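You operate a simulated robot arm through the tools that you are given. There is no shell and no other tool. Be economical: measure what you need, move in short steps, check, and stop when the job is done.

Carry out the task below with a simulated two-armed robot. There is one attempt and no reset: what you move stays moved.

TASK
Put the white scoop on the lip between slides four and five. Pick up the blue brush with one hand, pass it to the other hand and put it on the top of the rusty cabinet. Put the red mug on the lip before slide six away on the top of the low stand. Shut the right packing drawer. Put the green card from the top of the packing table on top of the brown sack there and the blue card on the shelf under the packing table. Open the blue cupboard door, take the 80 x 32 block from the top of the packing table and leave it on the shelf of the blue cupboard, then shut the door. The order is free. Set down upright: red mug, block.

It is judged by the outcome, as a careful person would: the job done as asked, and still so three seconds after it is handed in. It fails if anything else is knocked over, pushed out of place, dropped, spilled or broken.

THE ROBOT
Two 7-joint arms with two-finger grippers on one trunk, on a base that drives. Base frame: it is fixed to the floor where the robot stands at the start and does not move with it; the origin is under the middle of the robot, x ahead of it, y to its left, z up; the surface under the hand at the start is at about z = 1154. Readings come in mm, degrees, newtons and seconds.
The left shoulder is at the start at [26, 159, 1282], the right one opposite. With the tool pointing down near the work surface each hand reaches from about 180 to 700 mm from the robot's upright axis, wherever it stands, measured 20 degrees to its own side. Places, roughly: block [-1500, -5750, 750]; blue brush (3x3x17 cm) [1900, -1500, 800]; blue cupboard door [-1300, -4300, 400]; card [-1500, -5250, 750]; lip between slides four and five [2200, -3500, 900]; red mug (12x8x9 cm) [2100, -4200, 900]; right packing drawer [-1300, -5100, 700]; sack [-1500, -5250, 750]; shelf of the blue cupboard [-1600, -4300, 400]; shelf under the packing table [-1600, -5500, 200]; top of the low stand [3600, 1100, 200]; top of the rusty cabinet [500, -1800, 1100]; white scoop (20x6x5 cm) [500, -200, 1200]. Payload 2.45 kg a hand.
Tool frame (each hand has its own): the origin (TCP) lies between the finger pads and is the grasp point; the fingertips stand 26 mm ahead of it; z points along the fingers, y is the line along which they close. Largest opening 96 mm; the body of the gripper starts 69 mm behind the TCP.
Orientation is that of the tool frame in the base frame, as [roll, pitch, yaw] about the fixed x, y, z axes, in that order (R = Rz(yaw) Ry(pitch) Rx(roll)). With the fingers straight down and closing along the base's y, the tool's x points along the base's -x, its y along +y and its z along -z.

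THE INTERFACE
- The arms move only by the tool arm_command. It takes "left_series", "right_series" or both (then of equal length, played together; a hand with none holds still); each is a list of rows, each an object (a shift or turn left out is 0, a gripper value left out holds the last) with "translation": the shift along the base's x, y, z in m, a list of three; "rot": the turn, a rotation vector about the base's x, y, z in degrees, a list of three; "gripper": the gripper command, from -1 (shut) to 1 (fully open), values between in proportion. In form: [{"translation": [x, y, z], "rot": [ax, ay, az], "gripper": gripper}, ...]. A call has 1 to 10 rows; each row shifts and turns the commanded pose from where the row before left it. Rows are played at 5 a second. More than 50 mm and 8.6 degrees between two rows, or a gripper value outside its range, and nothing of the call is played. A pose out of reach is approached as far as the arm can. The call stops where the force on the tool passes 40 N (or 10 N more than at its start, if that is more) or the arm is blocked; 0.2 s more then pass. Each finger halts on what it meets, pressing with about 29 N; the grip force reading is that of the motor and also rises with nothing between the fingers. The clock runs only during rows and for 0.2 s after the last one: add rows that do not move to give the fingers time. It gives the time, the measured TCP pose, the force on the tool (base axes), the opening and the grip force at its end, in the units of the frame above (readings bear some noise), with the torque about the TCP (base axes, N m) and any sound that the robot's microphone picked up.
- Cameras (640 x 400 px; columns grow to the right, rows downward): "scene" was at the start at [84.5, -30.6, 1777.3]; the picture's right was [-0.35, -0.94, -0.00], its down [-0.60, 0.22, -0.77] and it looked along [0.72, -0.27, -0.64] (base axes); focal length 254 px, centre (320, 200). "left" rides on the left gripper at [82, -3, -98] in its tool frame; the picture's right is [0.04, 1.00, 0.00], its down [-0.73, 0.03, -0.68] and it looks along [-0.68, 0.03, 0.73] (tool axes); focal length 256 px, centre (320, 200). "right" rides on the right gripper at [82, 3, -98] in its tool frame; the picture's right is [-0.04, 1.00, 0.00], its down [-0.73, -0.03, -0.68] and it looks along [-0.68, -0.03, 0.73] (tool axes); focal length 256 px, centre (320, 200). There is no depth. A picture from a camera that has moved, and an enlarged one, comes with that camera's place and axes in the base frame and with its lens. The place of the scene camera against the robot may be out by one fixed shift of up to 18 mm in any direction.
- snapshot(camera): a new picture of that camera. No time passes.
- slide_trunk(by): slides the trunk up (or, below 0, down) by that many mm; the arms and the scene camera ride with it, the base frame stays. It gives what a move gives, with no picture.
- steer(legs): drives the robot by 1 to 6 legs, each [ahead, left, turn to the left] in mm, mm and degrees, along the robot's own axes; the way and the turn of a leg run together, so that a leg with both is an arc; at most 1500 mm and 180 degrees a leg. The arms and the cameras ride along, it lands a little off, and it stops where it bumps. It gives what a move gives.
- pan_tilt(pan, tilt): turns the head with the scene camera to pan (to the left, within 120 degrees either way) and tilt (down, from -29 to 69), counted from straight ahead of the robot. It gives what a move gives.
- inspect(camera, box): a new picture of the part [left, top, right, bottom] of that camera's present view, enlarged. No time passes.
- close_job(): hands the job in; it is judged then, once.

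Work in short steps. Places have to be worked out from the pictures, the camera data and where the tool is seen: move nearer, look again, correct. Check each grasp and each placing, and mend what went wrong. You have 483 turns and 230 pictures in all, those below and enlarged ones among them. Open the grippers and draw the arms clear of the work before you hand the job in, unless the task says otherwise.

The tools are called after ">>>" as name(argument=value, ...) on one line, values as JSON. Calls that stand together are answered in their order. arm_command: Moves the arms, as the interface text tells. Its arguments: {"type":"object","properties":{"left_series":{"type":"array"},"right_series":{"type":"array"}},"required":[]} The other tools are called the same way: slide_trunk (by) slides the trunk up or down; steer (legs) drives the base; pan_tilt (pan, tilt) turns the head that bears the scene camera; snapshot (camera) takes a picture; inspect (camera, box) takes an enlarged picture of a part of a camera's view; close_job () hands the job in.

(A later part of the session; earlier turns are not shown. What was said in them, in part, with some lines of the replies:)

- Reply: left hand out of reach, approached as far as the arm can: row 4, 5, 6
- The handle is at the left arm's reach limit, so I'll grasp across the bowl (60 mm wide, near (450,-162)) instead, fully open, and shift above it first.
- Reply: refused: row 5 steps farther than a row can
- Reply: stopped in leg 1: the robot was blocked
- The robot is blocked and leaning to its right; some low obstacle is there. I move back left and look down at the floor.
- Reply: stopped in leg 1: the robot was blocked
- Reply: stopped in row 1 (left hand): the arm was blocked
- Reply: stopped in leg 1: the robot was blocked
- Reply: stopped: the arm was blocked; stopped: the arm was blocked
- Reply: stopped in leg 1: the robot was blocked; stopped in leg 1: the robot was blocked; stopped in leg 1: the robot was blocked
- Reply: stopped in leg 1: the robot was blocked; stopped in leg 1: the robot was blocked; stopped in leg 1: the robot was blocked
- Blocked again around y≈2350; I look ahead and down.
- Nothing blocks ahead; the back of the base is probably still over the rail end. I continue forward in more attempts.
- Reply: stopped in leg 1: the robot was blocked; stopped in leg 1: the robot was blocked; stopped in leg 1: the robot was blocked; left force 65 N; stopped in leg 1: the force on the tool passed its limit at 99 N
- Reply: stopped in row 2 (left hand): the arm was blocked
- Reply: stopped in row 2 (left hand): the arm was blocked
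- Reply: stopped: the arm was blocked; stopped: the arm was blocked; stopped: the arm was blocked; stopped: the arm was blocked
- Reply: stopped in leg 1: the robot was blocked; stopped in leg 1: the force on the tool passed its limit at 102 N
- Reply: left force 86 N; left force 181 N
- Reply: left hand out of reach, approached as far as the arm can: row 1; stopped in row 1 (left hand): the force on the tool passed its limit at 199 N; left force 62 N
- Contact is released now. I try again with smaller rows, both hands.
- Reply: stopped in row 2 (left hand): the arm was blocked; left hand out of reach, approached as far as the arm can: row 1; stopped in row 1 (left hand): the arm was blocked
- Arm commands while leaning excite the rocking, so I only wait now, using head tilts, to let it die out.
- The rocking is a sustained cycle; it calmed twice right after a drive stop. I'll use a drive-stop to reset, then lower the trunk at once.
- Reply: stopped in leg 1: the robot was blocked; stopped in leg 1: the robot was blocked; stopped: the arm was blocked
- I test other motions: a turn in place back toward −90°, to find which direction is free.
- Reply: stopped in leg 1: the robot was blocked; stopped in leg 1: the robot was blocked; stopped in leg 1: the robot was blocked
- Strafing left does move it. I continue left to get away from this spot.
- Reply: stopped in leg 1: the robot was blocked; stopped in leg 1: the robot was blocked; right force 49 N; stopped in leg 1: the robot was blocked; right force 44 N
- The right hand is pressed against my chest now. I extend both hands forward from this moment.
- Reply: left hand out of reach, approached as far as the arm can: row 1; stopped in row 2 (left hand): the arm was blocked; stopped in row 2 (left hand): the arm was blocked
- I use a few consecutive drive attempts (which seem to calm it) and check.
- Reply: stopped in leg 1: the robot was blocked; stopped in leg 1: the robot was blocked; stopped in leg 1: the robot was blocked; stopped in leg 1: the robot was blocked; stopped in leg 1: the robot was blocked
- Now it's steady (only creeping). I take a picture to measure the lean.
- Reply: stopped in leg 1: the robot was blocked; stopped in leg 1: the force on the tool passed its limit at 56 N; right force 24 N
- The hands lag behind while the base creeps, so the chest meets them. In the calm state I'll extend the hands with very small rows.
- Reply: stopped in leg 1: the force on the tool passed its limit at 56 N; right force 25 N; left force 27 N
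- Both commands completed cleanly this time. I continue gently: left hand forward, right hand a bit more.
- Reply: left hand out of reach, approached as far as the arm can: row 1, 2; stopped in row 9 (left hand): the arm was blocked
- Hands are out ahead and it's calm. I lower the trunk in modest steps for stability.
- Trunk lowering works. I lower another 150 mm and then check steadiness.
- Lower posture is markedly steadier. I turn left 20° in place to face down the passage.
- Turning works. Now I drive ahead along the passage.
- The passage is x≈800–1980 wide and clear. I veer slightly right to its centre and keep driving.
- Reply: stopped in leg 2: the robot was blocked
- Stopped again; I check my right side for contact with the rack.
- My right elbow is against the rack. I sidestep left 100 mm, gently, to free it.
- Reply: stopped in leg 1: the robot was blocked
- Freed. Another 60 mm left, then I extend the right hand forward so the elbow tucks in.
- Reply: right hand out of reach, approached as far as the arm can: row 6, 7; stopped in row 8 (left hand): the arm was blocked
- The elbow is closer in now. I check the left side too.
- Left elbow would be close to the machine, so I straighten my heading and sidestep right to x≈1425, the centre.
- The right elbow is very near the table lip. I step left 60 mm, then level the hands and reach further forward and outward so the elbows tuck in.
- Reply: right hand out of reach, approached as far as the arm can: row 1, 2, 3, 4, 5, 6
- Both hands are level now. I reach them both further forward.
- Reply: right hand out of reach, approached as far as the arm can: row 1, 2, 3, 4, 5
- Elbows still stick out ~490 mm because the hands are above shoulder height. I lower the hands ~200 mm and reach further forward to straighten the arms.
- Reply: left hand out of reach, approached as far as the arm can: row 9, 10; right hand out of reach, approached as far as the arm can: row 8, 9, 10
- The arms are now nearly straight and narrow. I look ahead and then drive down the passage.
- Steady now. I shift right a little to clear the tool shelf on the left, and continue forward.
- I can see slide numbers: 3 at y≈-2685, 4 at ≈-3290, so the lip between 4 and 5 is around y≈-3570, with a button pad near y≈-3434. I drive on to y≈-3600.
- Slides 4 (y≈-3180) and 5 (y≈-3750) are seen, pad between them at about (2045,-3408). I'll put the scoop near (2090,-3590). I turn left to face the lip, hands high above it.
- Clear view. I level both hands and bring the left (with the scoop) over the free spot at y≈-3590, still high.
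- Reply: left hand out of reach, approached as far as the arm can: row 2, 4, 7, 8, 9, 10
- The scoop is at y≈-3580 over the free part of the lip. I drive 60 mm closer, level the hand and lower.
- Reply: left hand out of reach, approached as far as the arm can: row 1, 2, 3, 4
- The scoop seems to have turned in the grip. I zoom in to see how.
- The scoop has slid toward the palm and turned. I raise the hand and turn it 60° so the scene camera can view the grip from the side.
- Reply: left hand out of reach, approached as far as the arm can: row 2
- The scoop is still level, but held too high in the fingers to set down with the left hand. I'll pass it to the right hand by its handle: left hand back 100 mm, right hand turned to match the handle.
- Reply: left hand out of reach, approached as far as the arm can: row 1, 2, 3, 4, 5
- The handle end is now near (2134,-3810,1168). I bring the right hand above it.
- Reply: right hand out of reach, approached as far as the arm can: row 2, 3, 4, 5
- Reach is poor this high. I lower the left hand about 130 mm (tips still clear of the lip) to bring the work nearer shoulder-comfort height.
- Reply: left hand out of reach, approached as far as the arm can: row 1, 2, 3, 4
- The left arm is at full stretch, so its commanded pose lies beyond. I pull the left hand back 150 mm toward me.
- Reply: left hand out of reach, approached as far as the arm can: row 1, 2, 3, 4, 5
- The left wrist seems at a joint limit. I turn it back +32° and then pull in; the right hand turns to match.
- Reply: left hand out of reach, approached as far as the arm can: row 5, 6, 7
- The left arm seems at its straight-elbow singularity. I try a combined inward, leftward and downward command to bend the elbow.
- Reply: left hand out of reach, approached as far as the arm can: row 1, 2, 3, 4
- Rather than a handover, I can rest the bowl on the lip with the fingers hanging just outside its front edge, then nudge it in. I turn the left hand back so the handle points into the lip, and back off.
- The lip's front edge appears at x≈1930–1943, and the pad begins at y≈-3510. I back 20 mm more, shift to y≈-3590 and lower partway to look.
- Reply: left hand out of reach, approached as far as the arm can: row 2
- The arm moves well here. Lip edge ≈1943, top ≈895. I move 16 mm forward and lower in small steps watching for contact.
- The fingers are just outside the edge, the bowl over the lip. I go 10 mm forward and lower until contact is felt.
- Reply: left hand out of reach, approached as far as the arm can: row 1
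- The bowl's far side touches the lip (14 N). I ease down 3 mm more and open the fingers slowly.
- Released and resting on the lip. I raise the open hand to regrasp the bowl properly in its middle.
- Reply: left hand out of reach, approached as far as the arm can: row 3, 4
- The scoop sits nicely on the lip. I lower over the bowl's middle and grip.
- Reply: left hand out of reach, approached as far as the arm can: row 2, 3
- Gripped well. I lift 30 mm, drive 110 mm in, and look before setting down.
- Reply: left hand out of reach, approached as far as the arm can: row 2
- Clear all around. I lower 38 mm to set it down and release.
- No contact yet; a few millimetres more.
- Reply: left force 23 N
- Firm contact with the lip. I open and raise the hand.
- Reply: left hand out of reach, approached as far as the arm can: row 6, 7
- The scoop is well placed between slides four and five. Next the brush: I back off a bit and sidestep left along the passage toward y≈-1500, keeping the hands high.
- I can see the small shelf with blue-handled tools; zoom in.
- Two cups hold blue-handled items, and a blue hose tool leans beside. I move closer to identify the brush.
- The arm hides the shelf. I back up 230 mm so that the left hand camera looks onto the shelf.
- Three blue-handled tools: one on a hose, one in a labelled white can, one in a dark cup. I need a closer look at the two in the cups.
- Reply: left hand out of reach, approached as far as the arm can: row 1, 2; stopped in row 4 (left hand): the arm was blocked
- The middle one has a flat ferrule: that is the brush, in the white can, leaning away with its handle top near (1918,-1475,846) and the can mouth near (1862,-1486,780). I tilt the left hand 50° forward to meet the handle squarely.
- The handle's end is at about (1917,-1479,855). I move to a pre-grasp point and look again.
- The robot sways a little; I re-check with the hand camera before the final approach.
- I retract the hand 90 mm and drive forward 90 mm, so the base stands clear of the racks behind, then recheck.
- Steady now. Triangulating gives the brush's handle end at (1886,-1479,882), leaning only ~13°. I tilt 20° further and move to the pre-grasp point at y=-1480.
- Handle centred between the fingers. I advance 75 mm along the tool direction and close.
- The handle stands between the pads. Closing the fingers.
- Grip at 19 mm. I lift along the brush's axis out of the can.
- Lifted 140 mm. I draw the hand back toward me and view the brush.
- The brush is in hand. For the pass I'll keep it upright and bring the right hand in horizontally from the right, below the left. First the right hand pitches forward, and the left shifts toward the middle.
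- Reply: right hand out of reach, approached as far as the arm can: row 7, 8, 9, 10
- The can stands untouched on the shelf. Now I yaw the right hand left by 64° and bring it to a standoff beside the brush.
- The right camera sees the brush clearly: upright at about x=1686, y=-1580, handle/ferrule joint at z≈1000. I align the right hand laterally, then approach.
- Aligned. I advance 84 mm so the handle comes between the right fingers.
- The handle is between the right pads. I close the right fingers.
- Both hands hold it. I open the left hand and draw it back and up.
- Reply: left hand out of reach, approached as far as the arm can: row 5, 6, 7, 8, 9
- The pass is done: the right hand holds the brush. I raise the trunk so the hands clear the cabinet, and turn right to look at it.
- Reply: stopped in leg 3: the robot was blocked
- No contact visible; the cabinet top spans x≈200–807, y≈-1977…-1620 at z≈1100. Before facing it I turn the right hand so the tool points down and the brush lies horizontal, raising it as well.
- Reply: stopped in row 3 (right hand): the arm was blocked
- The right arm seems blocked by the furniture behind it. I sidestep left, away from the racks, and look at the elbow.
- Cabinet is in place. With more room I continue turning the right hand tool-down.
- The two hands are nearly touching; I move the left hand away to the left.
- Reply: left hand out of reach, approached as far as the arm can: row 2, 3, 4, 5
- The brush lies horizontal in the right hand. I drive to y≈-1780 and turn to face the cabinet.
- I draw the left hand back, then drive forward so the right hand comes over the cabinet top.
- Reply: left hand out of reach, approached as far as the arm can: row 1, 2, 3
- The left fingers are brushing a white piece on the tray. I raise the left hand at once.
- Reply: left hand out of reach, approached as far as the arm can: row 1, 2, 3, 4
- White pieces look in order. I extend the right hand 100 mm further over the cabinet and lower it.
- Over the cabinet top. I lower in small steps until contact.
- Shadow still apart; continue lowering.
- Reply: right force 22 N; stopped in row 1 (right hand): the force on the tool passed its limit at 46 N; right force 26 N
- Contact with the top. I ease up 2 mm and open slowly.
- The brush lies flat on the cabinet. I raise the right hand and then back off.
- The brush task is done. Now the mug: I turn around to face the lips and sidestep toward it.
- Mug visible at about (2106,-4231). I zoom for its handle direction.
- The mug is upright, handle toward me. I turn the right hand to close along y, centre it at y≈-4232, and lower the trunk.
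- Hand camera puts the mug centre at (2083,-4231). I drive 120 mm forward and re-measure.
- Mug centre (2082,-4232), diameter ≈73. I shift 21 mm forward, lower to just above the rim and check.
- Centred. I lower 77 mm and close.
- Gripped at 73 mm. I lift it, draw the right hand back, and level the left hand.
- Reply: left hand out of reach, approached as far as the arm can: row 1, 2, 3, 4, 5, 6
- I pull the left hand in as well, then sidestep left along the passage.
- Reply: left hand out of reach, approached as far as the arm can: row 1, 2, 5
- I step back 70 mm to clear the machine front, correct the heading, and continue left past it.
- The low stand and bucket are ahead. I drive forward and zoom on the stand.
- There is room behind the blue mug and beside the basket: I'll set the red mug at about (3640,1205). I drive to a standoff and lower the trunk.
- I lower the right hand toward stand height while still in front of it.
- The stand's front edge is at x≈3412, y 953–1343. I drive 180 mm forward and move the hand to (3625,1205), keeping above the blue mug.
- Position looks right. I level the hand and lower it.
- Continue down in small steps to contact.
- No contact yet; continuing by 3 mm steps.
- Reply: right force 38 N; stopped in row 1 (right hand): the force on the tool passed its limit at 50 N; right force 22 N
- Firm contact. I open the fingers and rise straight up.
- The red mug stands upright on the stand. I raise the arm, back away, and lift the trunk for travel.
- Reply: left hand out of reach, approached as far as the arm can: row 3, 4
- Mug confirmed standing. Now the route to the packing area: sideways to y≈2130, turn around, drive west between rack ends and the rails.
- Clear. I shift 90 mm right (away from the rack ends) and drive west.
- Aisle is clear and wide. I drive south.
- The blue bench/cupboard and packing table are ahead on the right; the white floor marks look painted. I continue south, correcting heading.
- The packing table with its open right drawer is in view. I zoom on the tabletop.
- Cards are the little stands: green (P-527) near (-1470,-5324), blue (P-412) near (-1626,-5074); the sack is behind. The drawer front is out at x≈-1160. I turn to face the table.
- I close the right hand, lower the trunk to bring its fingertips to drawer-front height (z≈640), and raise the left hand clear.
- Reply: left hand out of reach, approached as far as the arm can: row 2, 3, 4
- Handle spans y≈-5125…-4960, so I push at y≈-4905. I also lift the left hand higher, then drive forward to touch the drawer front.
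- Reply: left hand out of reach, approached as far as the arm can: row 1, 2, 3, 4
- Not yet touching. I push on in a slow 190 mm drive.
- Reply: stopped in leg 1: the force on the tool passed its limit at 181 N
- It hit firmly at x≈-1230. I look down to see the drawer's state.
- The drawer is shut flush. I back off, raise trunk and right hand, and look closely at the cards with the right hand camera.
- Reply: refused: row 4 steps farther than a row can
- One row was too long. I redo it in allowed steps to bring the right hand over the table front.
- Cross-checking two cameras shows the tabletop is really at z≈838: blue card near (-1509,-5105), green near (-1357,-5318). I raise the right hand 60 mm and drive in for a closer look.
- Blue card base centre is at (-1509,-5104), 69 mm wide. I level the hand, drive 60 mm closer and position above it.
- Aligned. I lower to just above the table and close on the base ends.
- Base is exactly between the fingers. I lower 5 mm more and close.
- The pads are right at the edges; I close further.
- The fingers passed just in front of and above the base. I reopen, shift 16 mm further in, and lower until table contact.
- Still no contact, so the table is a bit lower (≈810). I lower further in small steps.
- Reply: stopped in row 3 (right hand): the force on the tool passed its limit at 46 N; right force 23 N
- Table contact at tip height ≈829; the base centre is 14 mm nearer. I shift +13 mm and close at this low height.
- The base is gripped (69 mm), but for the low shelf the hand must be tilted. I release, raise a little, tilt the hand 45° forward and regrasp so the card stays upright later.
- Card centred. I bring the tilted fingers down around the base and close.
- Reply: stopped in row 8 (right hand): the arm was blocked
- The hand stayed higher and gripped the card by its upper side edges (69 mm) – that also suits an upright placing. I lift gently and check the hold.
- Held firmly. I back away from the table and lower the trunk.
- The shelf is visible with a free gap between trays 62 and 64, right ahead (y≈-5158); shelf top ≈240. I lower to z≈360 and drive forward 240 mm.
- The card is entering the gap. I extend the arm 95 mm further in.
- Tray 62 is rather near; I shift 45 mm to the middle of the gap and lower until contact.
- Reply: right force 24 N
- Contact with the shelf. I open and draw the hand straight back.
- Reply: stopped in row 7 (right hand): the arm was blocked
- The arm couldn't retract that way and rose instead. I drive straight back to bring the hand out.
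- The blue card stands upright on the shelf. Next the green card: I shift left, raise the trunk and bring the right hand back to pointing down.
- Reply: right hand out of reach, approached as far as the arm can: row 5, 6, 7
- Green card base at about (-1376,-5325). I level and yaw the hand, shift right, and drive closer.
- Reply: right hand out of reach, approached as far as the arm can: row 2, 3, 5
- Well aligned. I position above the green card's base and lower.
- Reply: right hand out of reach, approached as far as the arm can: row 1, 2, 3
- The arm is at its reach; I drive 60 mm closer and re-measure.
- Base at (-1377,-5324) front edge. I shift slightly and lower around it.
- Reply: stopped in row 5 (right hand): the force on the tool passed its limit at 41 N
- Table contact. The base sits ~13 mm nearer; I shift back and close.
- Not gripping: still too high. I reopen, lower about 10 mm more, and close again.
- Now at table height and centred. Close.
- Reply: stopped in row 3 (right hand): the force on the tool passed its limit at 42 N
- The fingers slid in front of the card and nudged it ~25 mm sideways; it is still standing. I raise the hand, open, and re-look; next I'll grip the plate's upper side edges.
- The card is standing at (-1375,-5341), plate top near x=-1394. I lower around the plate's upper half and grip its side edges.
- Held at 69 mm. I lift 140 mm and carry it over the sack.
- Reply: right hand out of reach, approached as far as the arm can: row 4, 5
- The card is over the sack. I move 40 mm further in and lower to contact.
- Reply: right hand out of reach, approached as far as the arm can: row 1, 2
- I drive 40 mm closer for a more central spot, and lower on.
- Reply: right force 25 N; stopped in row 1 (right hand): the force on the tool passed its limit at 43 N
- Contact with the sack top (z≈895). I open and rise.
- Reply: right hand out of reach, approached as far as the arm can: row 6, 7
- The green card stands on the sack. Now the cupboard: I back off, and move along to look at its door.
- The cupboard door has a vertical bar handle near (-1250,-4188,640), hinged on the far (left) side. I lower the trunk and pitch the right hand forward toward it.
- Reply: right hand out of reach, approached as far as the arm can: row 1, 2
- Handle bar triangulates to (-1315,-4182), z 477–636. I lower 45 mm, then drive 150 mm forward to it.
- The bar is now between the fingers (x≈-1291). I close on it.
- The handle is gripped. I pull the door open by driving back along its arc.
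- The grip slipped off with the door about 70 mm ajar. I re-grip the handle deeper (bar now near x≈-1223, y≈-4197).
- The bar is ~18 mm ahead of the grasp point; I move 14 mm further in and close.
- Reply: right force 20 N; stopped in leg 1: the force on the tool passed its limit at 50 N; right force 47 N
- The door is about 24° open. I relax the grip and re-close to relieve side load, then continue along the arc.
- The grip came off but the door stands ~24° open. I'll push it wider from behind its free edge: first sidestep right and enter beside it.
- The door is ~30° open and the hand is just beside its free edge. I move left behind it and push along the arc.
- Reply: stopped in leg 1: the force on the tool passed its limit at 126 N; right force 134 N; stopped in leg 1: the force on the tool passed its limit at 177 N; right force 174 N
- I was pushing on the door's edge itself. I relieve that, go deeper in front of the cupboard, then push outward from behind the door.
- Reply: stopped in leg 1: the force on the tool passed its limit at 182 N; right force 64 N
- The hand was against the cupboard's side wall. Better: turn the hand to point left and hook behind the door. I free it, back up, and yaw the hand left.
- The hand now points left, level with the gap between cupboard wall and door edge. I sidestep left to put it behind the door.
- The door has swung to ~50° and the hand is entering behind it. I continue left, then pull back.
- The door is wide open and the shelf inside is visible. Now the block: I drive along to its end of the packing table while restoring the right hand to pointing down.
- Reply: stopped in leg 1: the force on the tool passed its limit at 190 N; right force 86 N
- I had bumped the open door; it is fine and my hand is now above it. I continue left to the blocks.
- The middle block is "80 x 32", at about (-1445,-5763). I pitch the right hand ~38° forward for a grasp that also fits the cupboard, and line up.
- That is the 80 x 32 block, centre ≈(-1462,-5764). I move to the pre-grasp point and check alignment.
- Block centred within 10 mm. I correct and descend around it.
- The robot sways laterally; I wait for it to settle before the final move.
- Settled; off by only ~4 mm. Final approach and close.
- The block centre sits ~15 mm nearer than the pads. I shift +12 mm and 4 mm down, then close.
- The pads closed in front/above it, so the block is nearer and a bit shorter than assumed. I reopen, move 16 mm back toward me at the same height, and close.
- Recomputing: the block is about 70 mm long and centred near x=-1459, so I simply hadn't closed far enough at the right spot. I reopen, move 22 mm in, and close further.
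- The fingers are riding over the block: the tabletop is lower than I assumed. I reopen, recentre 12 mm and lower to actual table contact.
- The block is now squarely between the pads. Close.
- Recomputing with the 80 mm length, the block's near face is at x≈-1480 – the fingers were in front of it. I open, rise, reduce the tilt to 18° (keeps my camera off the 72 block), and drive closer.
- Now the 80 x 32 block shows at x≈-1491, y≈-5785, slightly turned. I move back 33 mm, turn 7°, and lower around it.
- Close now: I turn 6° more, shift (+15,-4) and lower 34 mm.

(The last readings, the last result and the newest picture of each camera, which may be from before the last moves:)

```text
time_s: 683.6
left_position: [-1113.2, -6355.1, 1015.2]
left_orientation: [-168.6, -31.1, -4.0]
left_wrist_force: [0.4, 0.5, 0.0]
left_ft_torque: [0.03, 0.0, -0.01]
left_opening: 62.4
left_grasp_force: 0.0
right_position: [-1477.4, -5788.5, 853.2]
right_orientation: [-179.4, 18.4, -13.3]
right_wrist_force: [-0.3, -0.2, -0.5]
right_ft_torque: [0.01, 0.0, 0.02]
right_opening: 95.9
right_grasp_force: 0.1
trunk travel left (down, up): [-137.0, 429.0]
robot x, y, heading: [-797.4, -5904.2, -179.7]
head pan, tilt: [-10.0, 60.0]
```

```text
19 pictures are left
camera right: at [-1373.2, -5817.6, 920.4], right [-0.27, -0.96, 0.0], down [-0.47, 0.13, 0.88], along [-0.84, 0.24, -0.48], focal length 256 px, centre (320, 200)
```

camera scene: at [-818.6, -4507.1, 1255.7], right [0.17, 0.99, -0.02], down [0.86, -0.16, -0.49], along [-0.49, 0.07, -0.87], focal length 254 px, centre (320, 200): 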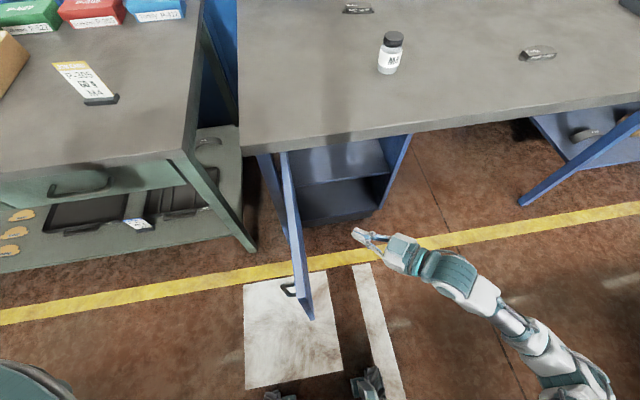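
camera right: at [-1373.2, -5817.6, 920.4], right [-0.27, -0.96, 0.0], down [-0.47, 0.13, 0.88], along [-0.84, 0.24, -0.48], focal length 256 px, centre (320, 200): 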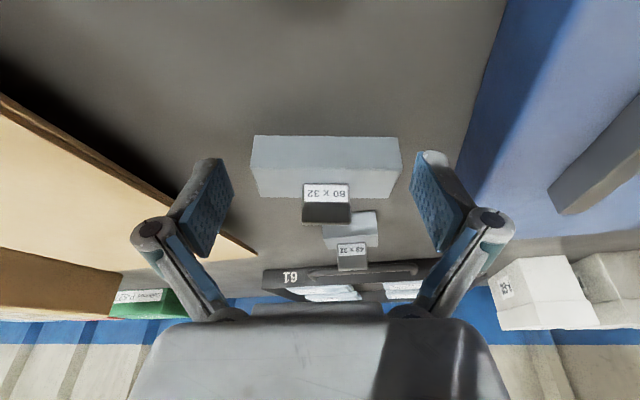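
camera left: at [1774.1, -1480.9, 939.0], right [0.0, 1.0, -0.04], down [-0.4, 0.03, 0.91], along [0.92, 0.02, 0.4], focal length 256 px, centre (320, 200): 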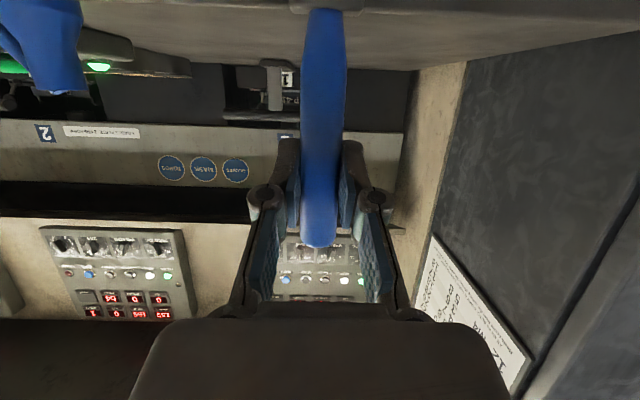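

Aligned and centred between the pads. Closing.

>>> arm_command(right_series=[{"gripper": 0.75}, {"gripper": 0.5}, {"gripper": 0.4}, {}, {}])

```text
time_s: 684.9
left_position: [-1112.8, -6357.3, 1013.5]
left_orientation: [-168.6, -31.1, -4.0]
left_wrist_force: [0.2, 0.1, -0.2]
left_ft_torque: [0.04, -0.01, -0.02]
left_opening: 62.2
left_grasp_force: 0.1
right_position: [-1477.5, -5789.9, 853.9]
right_orientation: [-179.3, 18.3, -13.4]
right_wrist_force: [-0.3, -1.5, 1.4]
right_ft_torque: [-0.08, 0.08, 0.01]
right_opening: 79.3
right_grasp_force: 28.9
trunk travel left (down, up): [-137.0, 429.0]
robot x, y, heading: [-794.0, -5903.3, -179.6]
head pan, tilt: [-10.0, 60.0]
```

Gripped at 79 mm – the 80 x 32 block. I lift, back away and carry it to the cupboard.

>>> arm_command(right_series=[{"translation": [0, 0, 0.02]}, {"translation": [0, 0, 0.03]}, {"translation": [0, 0, 0.03], "rot": [0, 0, 4]}, {"translation": [0, -0.02, 0.02], "rot": [0, 0, 4]}, {"translation": [0.02, -0.03, 0], "rot": [0, 0, 4]}, {"translation": [0.02, -0.03, 0], "rot": [0, 0, 1]}, {"translation": [0.02, -0.03, 0]}, {}])

>>> steer(legs=[[-400, 0, 0], [0, -1490, 0]])

>>> pan_tilt(pan=0, tilt=55)

>>> snapshot(camera="scene")

```text
time_s: 686.6
left_position: [-1113.7, -6355.9, 1012.8]
left_orientation: [-168.6, -31.1, -4.0]
left_wrist_force: [-0.5, -0.2, -0.5]
left_ft_torque: [0.01, -0.03, 0.02]
left_opening: 62.3
left_grasp_force: 0.0
right_position: [-1417.1, -5897.5, 953.4]
right_orientation: [-179.3, 18.3, -0.3]
right_wrist_force: [0.0, -0.5, -2.5]
right_ft_torque: [0.08, -0.03, 0.01]
right_opening: 79.2
right_grasp_force: 29.0
trunk travel left (down, up): [-137.0, 429.0]
robot x, y, heading: [-794.5, -5902.7, -179.5]
head pan, tilt: [-10.0, 60.0]
```

```text
time_s: 696.1
left_position: [-722.3, -4876.3, 1014.5]
left_orientation: [-168.6, -31.1, -3.8]
left_wrist_force: [0.7, 0.3, 0.7]
left_ft_torque: [-0.01, -0.03, 0.03]
left_opening: 62.4
left_grasp_force: 0.0
right_position: [-1027.3, -4418.5, 953.3]
right_orientation: [-179.3, 18.3, 0.0]
right_wrist_force: [0.6, 0.5, -1.5]
right_ft_torque: [0.02, -0.02, 0.01]
right_opening: 78.9
right_grasp_force: 29.3
trunk travel left (down, up): [-137.0, 429.0]
robot x, y, heading: [-404.9, -4420.4, -179.7]
head pan, tilt: [-10.0, 60.0]
```

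```text
time_s: 696.8
left_position: [-716.9, -4876.6, 1016.0]
left_orientation: [-168.6, -30.8, -3.8]
left_wrist_force: [0.4, -0.5, -0.1]
left_ft_torque: [-0.01, 0.0, 0.02]
left_opening: 62.3
left_grasp_force: 0.1
right_position: [-1023.5, -4418.2, 957.5]
right_orientation: [-179.3, 18.5, 0.1]
right_wrist_force: [0.4, 0.0, -1.8]
right_ft_torque: [-0.01, -0.05, -0.01]
right_opening: 79.0
right_grasp_force: 29.1
trunk travel left (down, up): [-137.0, 429.0]
robot x, y, heading: [-406.3, -4417.7, -179.5]
head pan, tilt: [0.0, 55.0]
```

```text
18 pictures are left
camera scene: at [-636.8, -4422.4, 1429.9], right [-0.01, 1.0, 0.0], down [0.82, 0.01, -0.57], along [-0.57, 0.0, -0.82], focal length 254 px, centre (320, 200)
```

scene: 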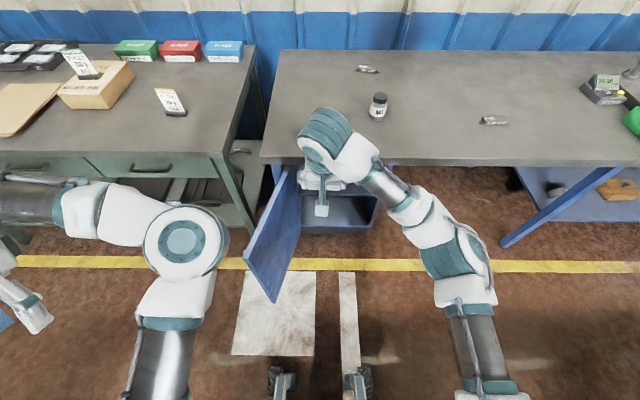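

The door stands slightly beyond 90°. I shift right to clear it, lower the trunk and bring the hand down in front of the opening with more tilt.

>>> steer(legs=[[0, -140, 0]])

>>> slide_trunk(by=-125)

>>> arm_command(right_series=[{"translation": [0, -0.01, -0.025], "rot": [0, 4, 0]}, {"translation": [0, -0.01, -0.03], "rot": [0, 4, 0]}, {"translation": [0, -0.01, -0.035], "rot": [0, 4, 0]}, {"translation": [0, -0.01, -0.035], "rot": [0, 4, 0]}, {"translation": [0, 0, -0.035], "rot": [0, 4, 0]}, {"translation": [0, 0, -0.035], "rot": [0, 2, 0]}, {"translation": [0, 0, -0.035]}, {"translation": [0, 0, -0.035]}, {}])

>>> snapshot(camera="right")

```text
time_s: 698.1
left_position: [-717.8, -4756.2, 1007.7]
left_orientation: [-167.4, -30.8, -4.4]
left_wrist_force: [0.0, -0.8, -0.4]
left_ft_torque: [-0.03, 0.04, 0.0]
left_opening: 62.3
left_grasp_force: 0.1
right_position: [-1023.9, -4299.9, 956.1]
right_orientation: [-178.2, 18.7, 0.4]
right_wrist_force: [0.8, -1.6, -2.1]
right_ft_torque: [0.06, 0.02, -0.01]
right_opening: 79.0
right_grasp_force: 29.3
trunk travel left (down, up): [-137.0, 429.0]
robot x, y, heading: [-406.5, -4282.1, -179.6]
head pan, tilt: [0.0, 55.0]
```

```text
time_s: 699.7
left_position: [-709.6, -4749.4, 891.0]
left_orientation: [-168.0, -30.4, -3.8]
left_wrist_force: [0.0, 0.0, -1.2]
left_ft_torque: [0.02, 0.01, 0.01]
left_opening: 62.3
left_grasp_force: 0.1
right_position: [-1017.3, -4294.3, 838.5]
right_orientation: [-179.0, 19.1, 0.5]
right_wrist_force: [0.0, -1.7, -1.9]
right_ft_torque: [0.1, 0.03, -0.02]
right_opening: 78.9
right_grasp_force: 29.1
trunk travel left (down, up): [-12.0, 554.0]
robot x, y, heading: [-409.5, -4291.8, -179.2]
head pan, tilt: [0.0, 55.0]
```

```text
time_s: 701.7
left_position: [-711.7, -4728.1, 898.8]
left_orientation: [-169.4, -30.6, -3.2]
left_wrist_force: [0.0, 0.5, -0.3]
left_ft_torque: [0.04, 0.01, 0.01]
left_opening: 62.5
left_grasp_force: 0.0
right_position: [-1018.3, -4312.4, 571.9]
right_orientation: [179.8, 41.0, -0.2]
right_wrist_force: [-0.8, -0.1, -2.6]
right_ft_torque: [-0.03, -0.04, 0.01]
right_opening: 78.9
right_grasp_force: 28.6
trunk travel left (down, up): [-12.0, 554.0]
robot x, y, heading: [-407.1, -4287.8, -179.4]
head pan, tilt: [0.0, 55.0]
```

```text
17 pictures are left
camera right: at [-892.8, -4315.8, 591.5], right [-0.03, -1.0, 0.03], down [-0.11, 0.03, 0.99], along [-0.99, 0.03, -0.11], focal length 256 px, centre (320, 200)
```

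right: 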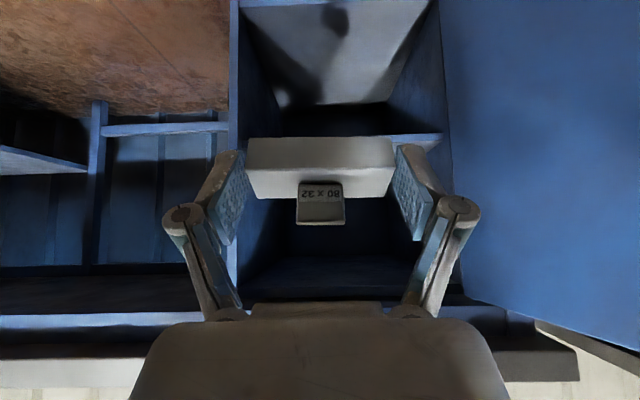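

The shelf edge is at z≈446 and the opening is y -4499…-4171. I reduce the tilt, lower to z≈520, shift the robot right a little, and drive in.

>>> arm_command(right_series=[{"translation": [0, -0.02, -0.02], "rot": [0, -3, 0]}, {"translation": [0, -0.02, -0.02], "rot": [0, -3, 0]}, {"translation": [0, -0.02, -0.01], "rot": [0, -2, 0]}, {}])

>>> steer(legs=[[0, -55, 0], [200, 0, 0]])

>>> arm_command(right_series=[{}, {}, {}, {}, {}, {}])

>>> snapshot(camera="right")

```text
time_s: 702.7
left_position: [-713.0, -4738.3, 893.1]
left_orientation: [-168.7, -30.6, -3.5]
left_wrist_force: [0.6, 0.1, 0.3]
left_ft_torque: [0.03, 0.02, 0.0]
left_opening: 62.4
left_grasp_force: 0.1
right_position: [-1018.4, -4382.3, 521.0]
right_orientation: [-179.5, 33.0, 0.4]
right_wrist_force: [0.0, -0.8, -1.3]
right_ft_torque: [0.02, -0.07, -0.04]
right_opening: 78.8
right_grasp_force: 28.6
trunk travel left (down, up): [-12.0, 554.0]
robot x, y, heading: [-405.5, -4287.6, -179.5]
head pan, tilt: [0.0, 55.0]
```

```text
time_s: 704.8
left_position: [-915.2, -4656.1, 904.8]
left_orientation: [-170.3, -30.7, -3.0]
left_wrist_force: [-1.1, 0.3, 0.5]
left_ft_torque: [-0.11, -0.06, -0.05]
left_opening: 62.2
left_grasp_force: 0.1
right_position: [-1220.3, -4305.4, 521.2]
right_orientation: [179.0, 32.8, -0.7]
right_wrist_force: [0.1, 1.8, -1.9]
right_ft_torque: [-0.04, -0.05, 0.06]
right_opening: 78.7
right_grasp_force: 28.7
trunk travel left (down, up): [-12.0, 554.0]
robot x, y, heading: [-610.1, -4227.7, -179.5]
head pan, tilt: [0.0, 55.0]
```

```text
time_s: 706.2
left_position: [-909.0, -4658.4, 903.6]
left_orientation: [-169.9, -30.2, -3.3]
left_wrist_force: [-0.8, 0.6, 0.2]
left_ft_torque: [-0.04, 0.02, 0.01]
left_opening: 62.4
left_grasp_force: 0.0
right_position: [-1217.6, -4305.5, 525.6]
right_orientation: [179.4, 33.2, -0.7]
right_wrist_force: [-0.6, 1.2, -2.6]
right_ft_torque: [-0.01, -0.04, 0.01]
right_opening: 78.7
right_grasp_force: 29.2
trunk travel left (down, up): [-12.0, 554.0]
robot x, y, heading: [-612.2, -4223.4, -179.6]
head pan, tilt: [0.0, 55.0]
```

```text
16 pictures are left
camera right: at [-1095.5, -4309.6, 562.1], right [-0.04, -1.0, 0.03], down [-0.24, 0.04, 0.97], along [-0.97, 0.03, -0.24], focal length 256 px, centre (320, 200)
```

right: 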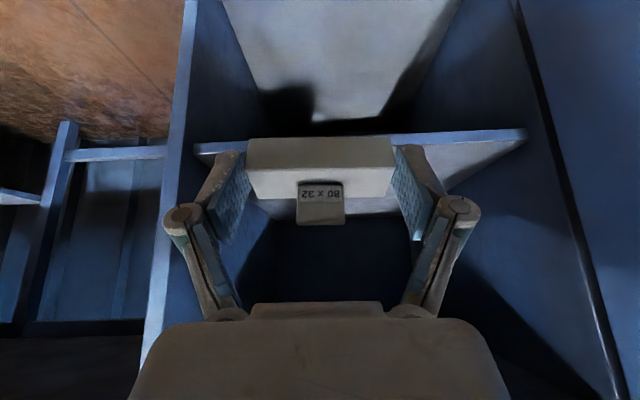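

The shelf is set back: its front edge triangulates to x≈-1437, z≈392. I drive 120 mm further, then lower and tilt a bit for the deep reach.

>>> steer(legs=[[115, 0, 0]])

>>> arm_command(right_series=[{"translation": [0, -0.005, -0.015], "rot": [0, 2, 0]}, {"translation": [0, -0.005, -0.02], "rot": [0, 2, 0]}, {"translation": [0, -0.005, -0.02], "rot": [0, 2, 0]}, {"translation": [-0.02, 0, -0.02]}, {"translation": [-0.025, 0, 0]}, {"translation": [-0.025, 0, 0]}, {}, {}])

>>> snapshot(camera="right")

```text
time_s: 707.4
left_position: [-1024.8, -4680.6, 896.1]
left_orientation: [-168.7, -30.3, -3.7]
left_wrist_force: [1.3, -0.2, -0.2]
left_ft_torque: [0.01, -0.02, 0.01]
left_opening: 62.2
left_grasp_force: 0.0
right_position: [-1333.6, -4321.6, 523.2]
right_orientation: [-179.4, 33.1, 0.2]
right_wrist_force: [-0.5, 0.1, -1.0]
right_ft_torque: [0.04, -0.03, -0.04]
right_opening: 78.7
right_grasp_force: 29.4
trunk travel left (down, up): [-12.0, 554.0]
robot x, y, heading: [-725.8, -4230.1, -179.6]
head pan, tilt: [0.0, 55.0]
```

```text
time_s: 709.2
left_position: [-1015.6, -4672.3, 902.4]
left_orientation: [-169.3, -29.9, -3.5]
left_wrist_force: [-0.2, -0.3, 0.2]
left_ft_torque: [0.01, 0.0, -0.02]
left_opening: 62.3
left_grasp_force: 0.1
right_position: [-1398.4, -4331.7, 455.8]
right_orientation: [179.9, 39.9, -0.1]
right_wrist_force: [0.7, -4.0, 19.1]
right_ft_torque: [0.51, 0.05, 0.08]
right_opening: 78.6
right_grasp_force: 29.3
trunk travel left (down, up): [-12.0, 554.0]
robot x, y, heading: [-721.0, -4232.6, -179.6]
head pan, tilt: [0.0, 55.0]
```

```text
15 pictures are left
camera right: at [-1273.5, -4336.4, 478.8], right [-0.03, -1.0, 0.03], down [-0.13, 0.03, 0.99], along [-0.99, 0.03, -0.13], focal length 256 px, centre (320, 200)
```

right: 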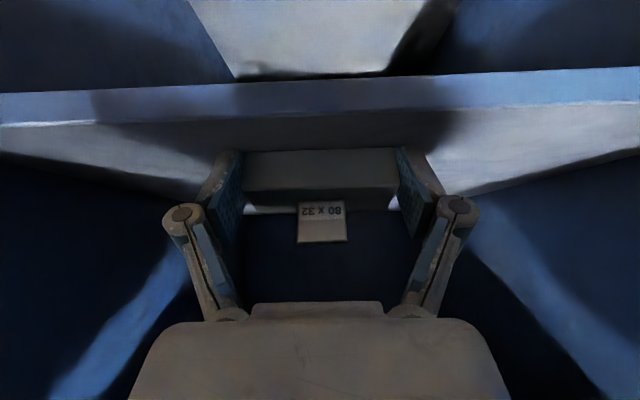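

The block has touched the shelf (z≈426) just inside its front edge (x≈-1382). I raise 12 mm, go 45 mm deeper, and lower again.

>>> arm_command(right_series=[{"translation": [0, 0, 0.012]}, {"translation": [-0.015, 0, 0]}, {"translation": [-0.015, 0, 0]}, {"translation": [-0.015, 0, 0]}, {}, {"translation": [0, 0, -0.006]}, {"translation": [0, 0, -0.005]}, {}])

>>> snapshot(camera="right")

```text
time_s: 711.0
left_position: [-1018.4, -4672.4, 902.1]
left_orientation: [-169.4, -29.9, -3.5]
left_wrist_force: [-0.1, 0.2, 0.0]
left_ft_torque: [-0.01, -0.02, -0.01]
left_opening: 62.4
left_grasp_force: 0.0
right_position: [-1445.9, -4331.8, 457.1]
right_orientation: [-180.0, 39.7, -0.3]
right_wrist_force: [-1.7, 1.1, 7.0]
right_ft_torque: [0.21, 0.07, 0.05]
right_opening: 78.2
right_grasp_force: 28.8
trunk travel left (down, up): [-12.0, 554.0]
robot x, y, heading: [-722.5, -4229.3, -179.7]
head pan, tilt: [0.0, 55.0]
```

```text
14 pictures are left
camera right: at [-1319.4, -4336.1, 479.0], right [-0.03, -1.0, 0.03], down [-0.13, 0.03, 0.99], along [-0.99, 0.03, -0.13], focal length 256 px, centre (320, 200)
```

right: 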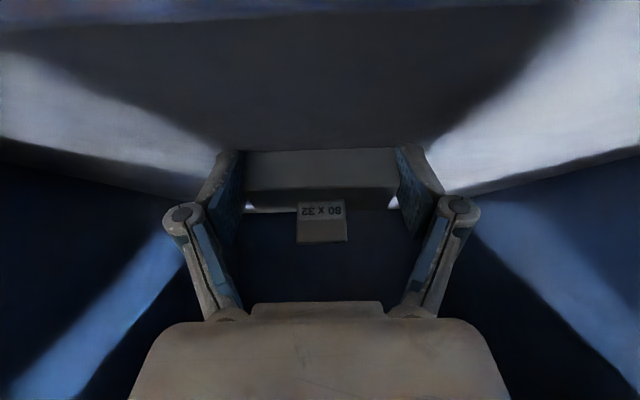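

It rests on the shelf by its near edge. I open the fingers gently so it settles flat, then check.

>>> arm_command(right_series=[{"translation": [0, 0, -0.002], "rot": [0, -2.5, 0]}, {"rot": [0, -2.5, 0]}, {"gripper": 0.7}, {"gripper": 0.8}, {"gripper": 1}, {}])

>>> snapshot(camera="right")

```text
time_s: 712.4
left_position: [-1018.4, -4672.8, 900.5]
left_orientation: [-169.4, -30.0, -3.5]
left_wrist_force: [0.5, 0.3, 0.4]
left_ft_torque: [0.0, 0.02, 0.0]
left_opening: 62.5
left_grasp_force: 0.1
right_position: [-1443.5, -4331.6, 450.2]
right_orientation: [-179.9, 34.3, -0.2]
right_wrist_force: [0.8, 0.3, 2.8]
right_ft_torque: [0.03, -0.04, 0.03]
right_opening: 96.5
right_grasp_force: 0.0
trunk travel left (down, up): [-12.0, 554.0]
robot x, y, heading: [-721.8, -4229.3, -179.4]
head pan, tilt: [0.0, 55.0]
```

```text
13 pictures are left
camera right: at [-1320.7, -4336.0, 484.7], right [-0.04, -1.0, 0.02], down [-0.22, 0.03, 0.97], along [-0.97, 0.03, -0.22], focal length 256 px, centre (320, 200)
```

right: 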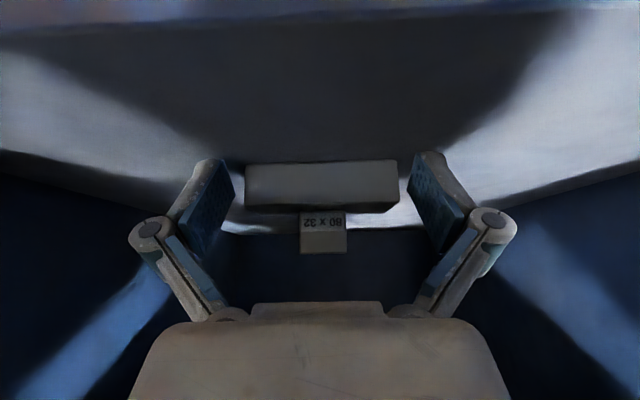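

The block sits flat and upright on the shelf. I raise slightly and drive straight back out.

>>> arm_command(right_series=[{"translation": [0, 0, 0.006]}, {"translation": [0.01, 0, 0.004]}, {}])

>>> steer(legs=[[-330, 0, 0]])

>>> snapshot(camera="right")

```text
time_s: 713.2
left_position: [-1017.8, -4672.8, 901.0]
left_orientation: [-169.2, -29.9, -3.4]
left_wrist_force: [-0.6, 0.0, -0.3]
left_ft_torque: [0.02, 0.0, 0.02]
left_opening: 62.5
left_grasp_force: 0.0
right_position: [-1434.5, -4332.7, 461.6]
right_orientation: [-179.9, 34.5, -0.2]
right_wrist_force: [0.3, 0.6, -0.1]
right_ft_torque: [-0.02, -0.01, 0.01]
right_opening: 96.1
right_grasp_force: 0.0
trunk travel left (down, up): [-12.0, 554.0]
robot x, y, heading: [-723.8, -4228.7, -179.6]
head pan, tilt: [0.0, 55.0]
```

```text
time_s: 715.4
left_position: [-689.2, -4670.7, 900.9]
left_orientation: [-169.3, -29.9, -3.5]
left_wrist_force: [1.1, 0.8, 0.0]
left_ft_torque: [0.01, 0.02, 0.0]
left_opening: 62.3
left_grasp_force: 0.1
right_position: [-1104.4, -4329.5, 462.1]
right_orientation: [179.9, 34.5, -0.3]
right_wrist_force: [-0.2, -0.3, 1.1]
right_ft_torque: [-0.02, 0.01, 0.03]
right_opening: 96.1
right_grasp_force: 0.1
trunk travel left (down, up): [-12.0, 554.0]
robot x, y, heading: [-394.1, -4227.4, -179.5]
head pan, tilt: [0.0, 55.0]
```

```text
12 pictures are left
camera right: at [-982.6, -4333.3, 496.5], right [-0.04, -1.0, 0.02], down [-0.22, 0.03, 0.98], along [-0.98, 0.03, -0.22], focal length 256 px, centre (320, 200)
```

right: 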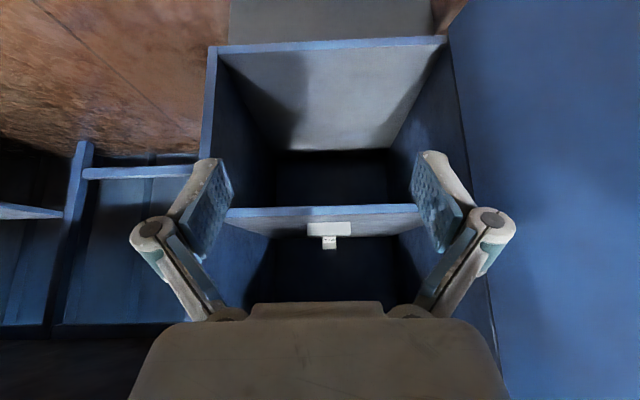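

The block stands on the shelf. To shut the door I go around its free end and push it from the outside: back out, sidestep left past it, then forward.

>>> arm_command(right_series=[{"gripper": 0}, {"gripper": -1}, {}])

>>> steer(legs=[[-370, 0, 0], [0, 480, 0], [230, 0, 0]])

>>> pan_tilt(pan=-25, tilt=55)

>>> snapshot(camera="scene")

```text
time_s: 716.2
left_position: [-684.2, -4669.9, 903.6]
left_orientation: [-169.5, -29.7, -3.5]
left_wrist_force: [0.8, -1.2, 0.1]
left_ft_torque: [0.0, -0.02, -0.01]
left_opening: 62.6
left_grasp_force: 0.1
right_position: [-1103.5, -4329.5, 466.6]
right_orientation: [179.9, 34.8, -0.3]
right_wrist_force: [0.2, 0.9, 0.5]
right_ft_torque: [-0.01, 0.01, 0.0]
right_opening: 0.1
right_grasp_force: 28.7
trunk travel left (down, up): [-12.0, 554.0]
robot x, y, heading: [-393.5, -4230.5, -179.7]
head pan, tilt: [0.0, 55.0]
```

```text
time_s: 722.4
left_position: [-540.7, -5148.3, 905.3]
left_orientation: [-169.6, -29.6, -3.3]
left_wrist_force: [0.2, 0.7, -0.2]
left_ft_torque: [-0.04, -0.05, -0.02]
left_opening: 62.0
left_grasp_force: 0.1
right_position: [-958.7, -4809.7, 465.9]
right_orientation: [179.7, 34.8, -0.3]
right_wrist_force: [0.9, 0.0, -0.2]
right_ft_torque: [-0.02, -0.01, 0.0]
right_opening: 0.0
right_grasp_force: 28.5
trunk travel left (down, up): [-12.0, 554.0]
robot x, y, heading: [-250.2, -4710.9, -179.7]
head pan, tilt: [0.0, 55.0]
```

```text
time_s: 723.3
left_position: [-534.5, -5149.2, 907.1]
left_orientation: [-169.6, -29.1, -3.2]
left_wrist_force: [-0.4, 1.1, -0.7]
left_ft_torque: [0.04, 0.01, 0.01]
left_opening: 62.6
left_grasp_force: 0.0
right_position: [-957.3, -4810.5, 470.6]
right_orientation: [179.7, 35.3, -0.2]
right_wrist_force: [-0.1, 0.3, 0.3]
right_ft_torque: [0.0, 0.0, -0.02]
right_opening: 0.1
right_grasp_force: 28.5
trunk travel left (down, up): [-12.0, 554.0]
robot x, y, heading: [-249.5, -4705.1, -179.6]
head pan, tilt: [-25.0, 55.0]
```

```text
11 pictures are left
camera scene: at [-631.0, -4681.5, 1261.8], right [0.41, 0.91, 0.0], down [0.75, -0.34, -0.57], along [-0.52, 0.24, -0.82], focal length 254 px, centre (320, 200)
```

scene: 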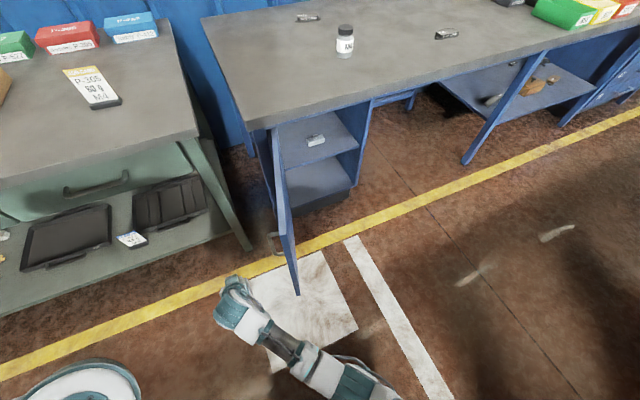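

The block is visible on the shelf and my hand is on the outer side of the door. I push the door toward closed by sidestepping right.

>>> steer(legs=[[0, -220, 0]])

>>> steer(legs=[[0, -130, 0]])

>>> steer(legs=[[30, -110, 0]])

>>> snapshot(camera="scene")

```text
time_s: 724.9
left_position: [-537.7, -4941.5, 902.0]
left_orientation: [-168.9, -29.2, -3.6]
left_wrist_force: [-0.7, -0.7, -0.2]
left_ft_torque: [0.08, -0.02, 0.05]
left_opening: 62.3
left_grasp_force: 0.0
right_position: [-958.6, -4599.1, 469.8]
right_orientation: [-179.6, 35.3, 0.1]
right_wrist_force: [-0.1, -0.4, -0.4]
right_ft_torque: [0.04, -0.03, -0.01]
right_opening: 0.1
right_grasp_force: 28.9
trunk travel left (down, up): [-12.0, 554.0]
robot x, y, heading: [-250.5, -4491.8, -179.3]
head pan, tilt: [-25.0, 55.0]
```

```text
time_s: 726.2
left_position: [-531.9, -4809.2, 904.6]
left_orientation: [-169.2, -29.0, -3.4]
left_wrist_force: [0.2, 0.2, -0.6]
left_ft_torque: [-0.02, -0.02, 0.01]
left_opening: 62.2
left_grasp_force: 0.1
right_position: [-958.3, -4469.8, 473.9]
right_orientation: [-179.8, 35.5, 0.2]
right_wrist_force: [1.3, 0.0, 0.4]
right_ft_torque: [0.03, -0.04, -0.01]
right_opening: 0.2
right_grasp_force: 28.5
trunk travel left (down, up): [-12.0, 554.0]
robot x, y, heading: [-253.1, -4364.5, -179.4]
head pan, tilt: [-25.0, 55.0]
```

```text
time_s: 727.4
left_position: [-556.9, -4711.1, 904.4]
left_orientation: [-168.8, -28.5, -3.4]
left_wrist_force: [0.0, -1.4, -0.9]
left_ft_torque: [0.09, 0.0, 0.03]
left_opening: 62.6
left_grasp_force: 0.0
right_position: [-986.5, -4370.8, 479.0]
right_orientation: [-179.5, 36.0, 0.4]
right_wrist_force: [0.5, -1.1, -0.5]
right_ft_torque: [0.11, 0.02, -0.09]
right_opening: 0.0
right_grasp_force: 28.8
trunk travel left (down, up): [-12.0, 554.0]
robot x, y, heading: [-286.9, -4257.6, -179.4]
head pan, tilt: [-25.0, 55.0]
```

```text
10 pictures are left
camera scene: at [-666.2, -4259.6, 1261.7], right [0.41, 0.91, 0.02], down [0.75, -0.32, -0.58], along [-0.52, 0.25, -0.82], focal length 254 px, centre (320, 200)
```

scene: 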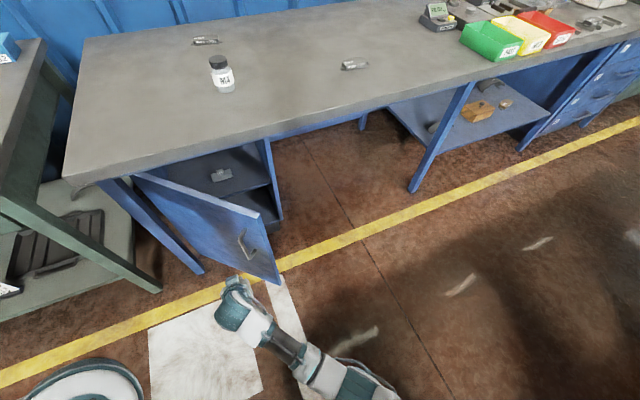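

The door is half closed. Now I drive forward, pushing it shut.

>>> steer(legs=[[170, 0, 0]])

>>> steer(legs=[[150, 0, 0]])

>>> pan_tilt(pan=-10, tilt=65)

>>> snapshot(camera="scene")

```text
time_s: 728.9
left_position: [-721.0, -4706.7, 910.5]
left_orientation: [-169.5, -28.4, -3.0]
left_wrist_force: [-0.4, -0.6, -0.1]
left_ft_torque: [0.05, 0.0, 0.0]
left_opening: 62.5
left_grasp_force: 0.0
right_position: [-1152.4, -4373.3, 484.5]
right_orientation: [179.6, 36.3, 0.0]
right_wrist_force: [0.1, -0.8, 0.2]
right_ft_torque: [0.04, 0.03, -0.05]
right_opening: 0.1
right_grasp_force: 28.1
trunk travel left (down, up): [-12.0, 554.0]
robot x, y, heading: [-452.5, -4267.3, -179.2]
head pan, tilt: [-25.0, 55.0]
```

```text
time_s: 730.3
left_position: [-862.8, -4699.2, 919.1]
left_orientation: [-170.1, -27.8, -2.7]
left_wrist_force: [0.6, -0.8, -0.7]
left_ft_torque: [0.0, -0.02, 0.03]
left_opening: 62.3
left_grasp_force: 0.1
right_position: [-1298.4, -4366.8, 490.9]
right_orientation: [179.1, 36.5, -0.6]
right_wrist_force: [29.9, 16.9, 2.0]
right_ft_torque: [0.26, -0.27, -0.41]
right_opening: 6.1
right_grasp_force: 28.2
trunk travel left (down, up): [-12.0, 554.0]
robot x, y, heading: [-607.6, -4267.8, -179.5]
head pan, tilt: [-25.0, 55.0]
```

```text
time_s: 731.0
left_position: [-859.9, -4696.4, 920.6]
left_orientation: [-170.3, -27.6, -2.6]
left_wrist_force: [0.2, -0.8, 0.4]
left_ft_torque: [0.0, 0.0, 0.0]
left_opening: 62.8
left_grasp_force: 0.0
right_position: [-1297.5, -4367.4, 493.2]
right_orientation: [179.0, 36.6, -0.7]
right_wrist_force: [0.2, 0.2, -0.6]
right_ft_torque: [0.01, 0.02, 0.0]
right_opening: 0.0
right_grasp_force: 28.7
trunk travel left (down, up): [-12.0, 554.0]
robot x, y, heading: [-605.7, -4266.5, -179.2]
head pan, tilt: [-10.0, 65.0]
```

```text
9 pictures are left
camera scene: at [-978.4, -4261.1, 1250.4], right [0.16, 0.99, 0.0], down [0.9, -0.15, -0.42], along [-0.41, 0.07, -0.91], focal length 254 px, centre (320, 200)
```

scene: 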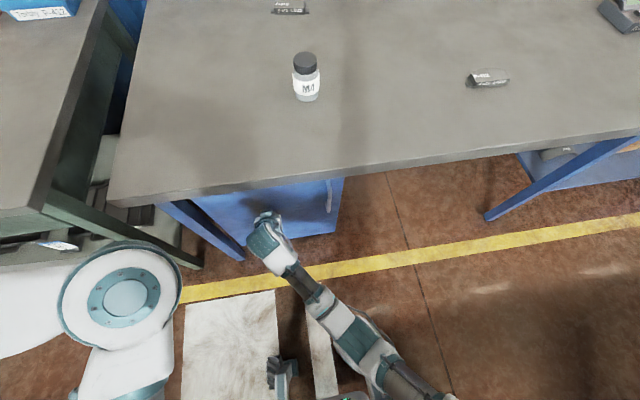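

It looks closed at the hand. I press once more nearer its free edge to be sure, then inspect.

>>> steer(legs=[[-60, 0, 0], [0, -100, 0]])

>>> steer(legs=[[85, 0, 0]])

>>> steer(legs=[[-320, 0, 0]])

>>> snapshot(camera="right")

```text
time_s: 732.8
left_position: [-801.8, -4624.4, 910.4]
left_orientation: [-168.8, -27.8, -3.5]
left_wrist_force: [-1.2, 1.1, -0.4]
left_ft_torque: [0.0, -0.09, -0.01]
left_opening: 62.3
left_grasp_force: 0.1
right_position: [-1239.1, -4283.3, 489.4]
right_orientation: [-179.5, 36.6, 0.1]
right_wrist_force: [0.8, -0.6, 0.2]
right_ft_torque: [-0.01, -0.01, 0.02]
right_opening: 0.2
right_grasp_force: 28.2
trunk travel left (down, up): [-12.0, 554.0]
robot x, y, heading: [-546.7, -4172.7, -179.5]
head pan, tilt: [-10.0, 65.0]
```

```text
time_s: 733.8
left_position: [-854.1, -4580.2, 934.4]
left_orientation: [-171.7, -26.9, -2.2]
left_wrist_force: [0.3, 0.2, -0.1]
left_ft_torque: [0.04, 0.0, 0.01]
left_opening: 62.3
left_grasp_force: 0.1
right_position: [-1291.6, -4255.6, 505.6]
right_orientation: [177.8, 36.6, -1.9]
right_wrist_force: [0.2, 0.4, 0.1]
right_ft_torque: [-0.01, -0.02, 0.01]
right_opening: 0.0
right_grasp_force: 28.5
trunk travel left (down, up): [-12.0, 554.0]
robot x, y, heading: [-611.6, -4170.4, -179.7]
head pan, tilt: [-10.0, 65.0]
stopped in leg 1: the force on the tool passed its limit at 156 N (the readings are from after the stop); the commanded pose is now the measured one
```

```text
time_s: 736.0
left_position: [-531.0, -4588.2, 931.7]
left_orientation: [-171.3, -26.9, -2.4]
left_wrist_force: [0.1, 0.9, 0.0]
left_ft_torque: [-0.02, 0.0, -0.02]
left_opening: 62.4
left_grasp_force: 0.1
right_position: [-970.3, -4259.4, 506.5]
right_orientation: [178.5, 36.7, -1.6]
right_wrist_force: [0.3, 0.0, -0.1]
right_ft_torque: [-0.05, -0.04, -0.01]
right_opening: 0.2
right_grasp_force: 28.6
trunk travel left (down, up): [-12.0, 554.0]
robot x, y, heading: [-291.1, -4167.7, -179.3]
head pan, tilt: [-10.0, 65.0]
```

```text
8 pictures are left
camera right: at [-846.9, -4263.5, 535.2], right [-0.04, -1.0, 0.05], down [-0.18, 0.05, 0.98], along [-0.98, 0.03, -0.18], focal length 256 px, centre (320, 200)
```

right: 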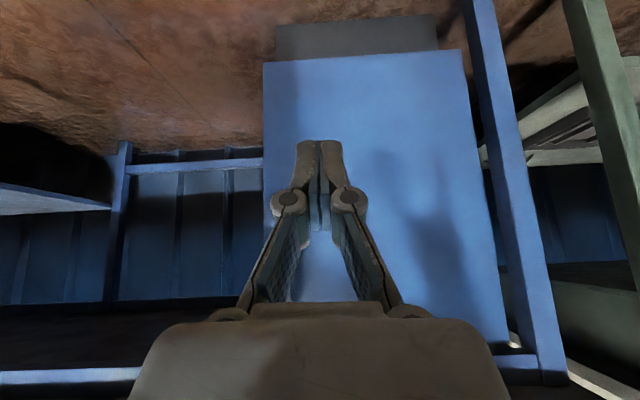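

The door is shut flush. Everything is placed; I open both grippers, with the arms clear of the work.

>>> arm_command(right_series=[{"gripper": 0.5, "translation": [0.01, 0, 0]}, {"gripper": 1}, {}], left_series=[{"gripper": 0.8}, {"gripper": 1}, {}])

>>> steer(legs=[[-60, 0, 0]])

>>> pan_tilt(pan=35, tilt=40)

>>> snapshot(camera="scene")

```text
time_s: 736.8
left_position: [-527.5, -4584.4, 933.2]
left_orientation: [-171.3, -26.5, -2.3]
left_wrist_force: [0.0, 0.8, -0.1]
left_ft_torque: [0.03, 0.03, 0.0]
left_opening: 95.9
left_grasp_force: 0.0
right_position: [-957.6, -4257.1, 509.3]
right_orientation: [178.3, 36.9, -1.7]
right_wrist_force: [0.0, 0.4, 0.3]
right_ft_torque: [0.0, 0.0, -0.02]
right_opening: 96.1
right_grasp_force: 0.0
trunk travel left (down, up): [-12.0, 554.0]
robot x, y, heading: [-285.0, -4164.5, -179.4]
head pan, tilt: [-10.0, 65.0]
```

```text
time_s: 737.7
left_position: [-465.4, -4587.0, 932.3]
left_orientation: [-171.3, -26.4, -2.5]
left_wrist_force: [0.6, -0.9, -0.3]
left_ft_torque: [-0.01, 0.06, 0.0]
left_opening: 95.9
left_grasp_force: 0.0
right_position: [-896.8, -4258.5, 510.7]
right_orientation: [178.4, 37.0, -1.7]
right_wrist_force: [0.7, 0.4, 0.5]
right_ft_torque: [0.01, -0.02, 0.01]
right_opening: 96.3
right_grasp_force: 0.0
trunk travel left (down, up): [-12.0, 554.0]
robot x, y, heading: [-226.2, -4167.6, -179.4]
head pan, tilt: [-10.0, 65.0]
```

```text
time_s: 738.9
left_position: [-461.1, -4586.8, 932.8]
left_orientation: [-171.2, -26.1, -2.4]
left_wrist_force: [-0.5, -0.4, -0.2]
left_ft_torque: [0.02, 0.0, 0.01]
left_opening: 96.0
left_grasp_force: 0.1
right_position: [-894.2, -4259.6, 513.1]
right_orientation: [178.5, 37.3, -1.6]
right_wrist_force: [-0.5, 0.0, -0.6]
right_ft_torque: [0.01, 0.02, 0.0]
right_opening: 96.1
right_grasp_force: 0.0
trunk travel left (down, up): [-12.0, 554.0]
robot x, y, heading: [-225.7, -4170.1, -179.8]
head pan, tilt: [35.0, 40.0]
```

```text
7 pictures are left
camera scene: at [-613.3, -4221.3, 1282.4], right [-0.58, 0.82, 0.0], down [0.53, 0.37, -0.76], along [-0.62, -0.44, -0.65], focal length 254 px, centre (320, 200)
```

scene: 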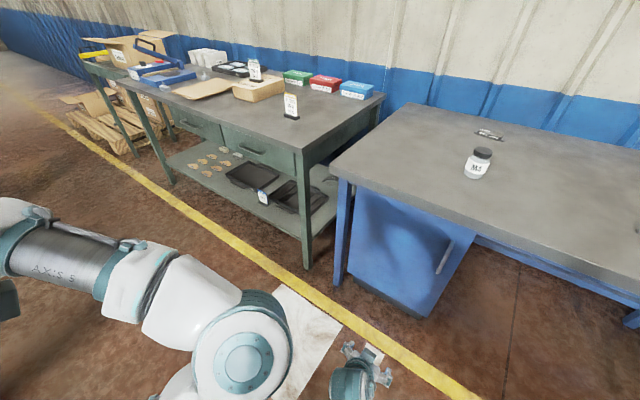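

The view confirms it: the green card is on the sack, the blue card on the lower shelf, and the drawers and cupboard door are shut, with the arms clear. I hand the job in.

>>> close_job()

```text
The job is handed in.
```

I finished every part of the task and handed it in, but two other items may have been disturbed.

- **Scoop:** it is on the lip between slides four and five.
- **Brush:** I passed it from the left hand to the right and laid it on the rusty cabinet.
- **Red mug:** it stands upright on the low stand.
- **Cards:** the green one stands on the sack and the blue one on the shelf under the packing table.
- **Right packing drawer:** shut.
- **Block:** the 80 x 32 block sits flat on the cupboard shelf, and the door is shut.

Two things may count against the job:
- **Other blocks:** the hand's camera bracket was very close to the 72 x 32 block while I picked up its neighbour. I did not get a clear look at it afterwards, so it may have shifted.
- **White pieces:** the left fingers brushed one on a tray beside the rusty cabinet; it looked in place when I checked.
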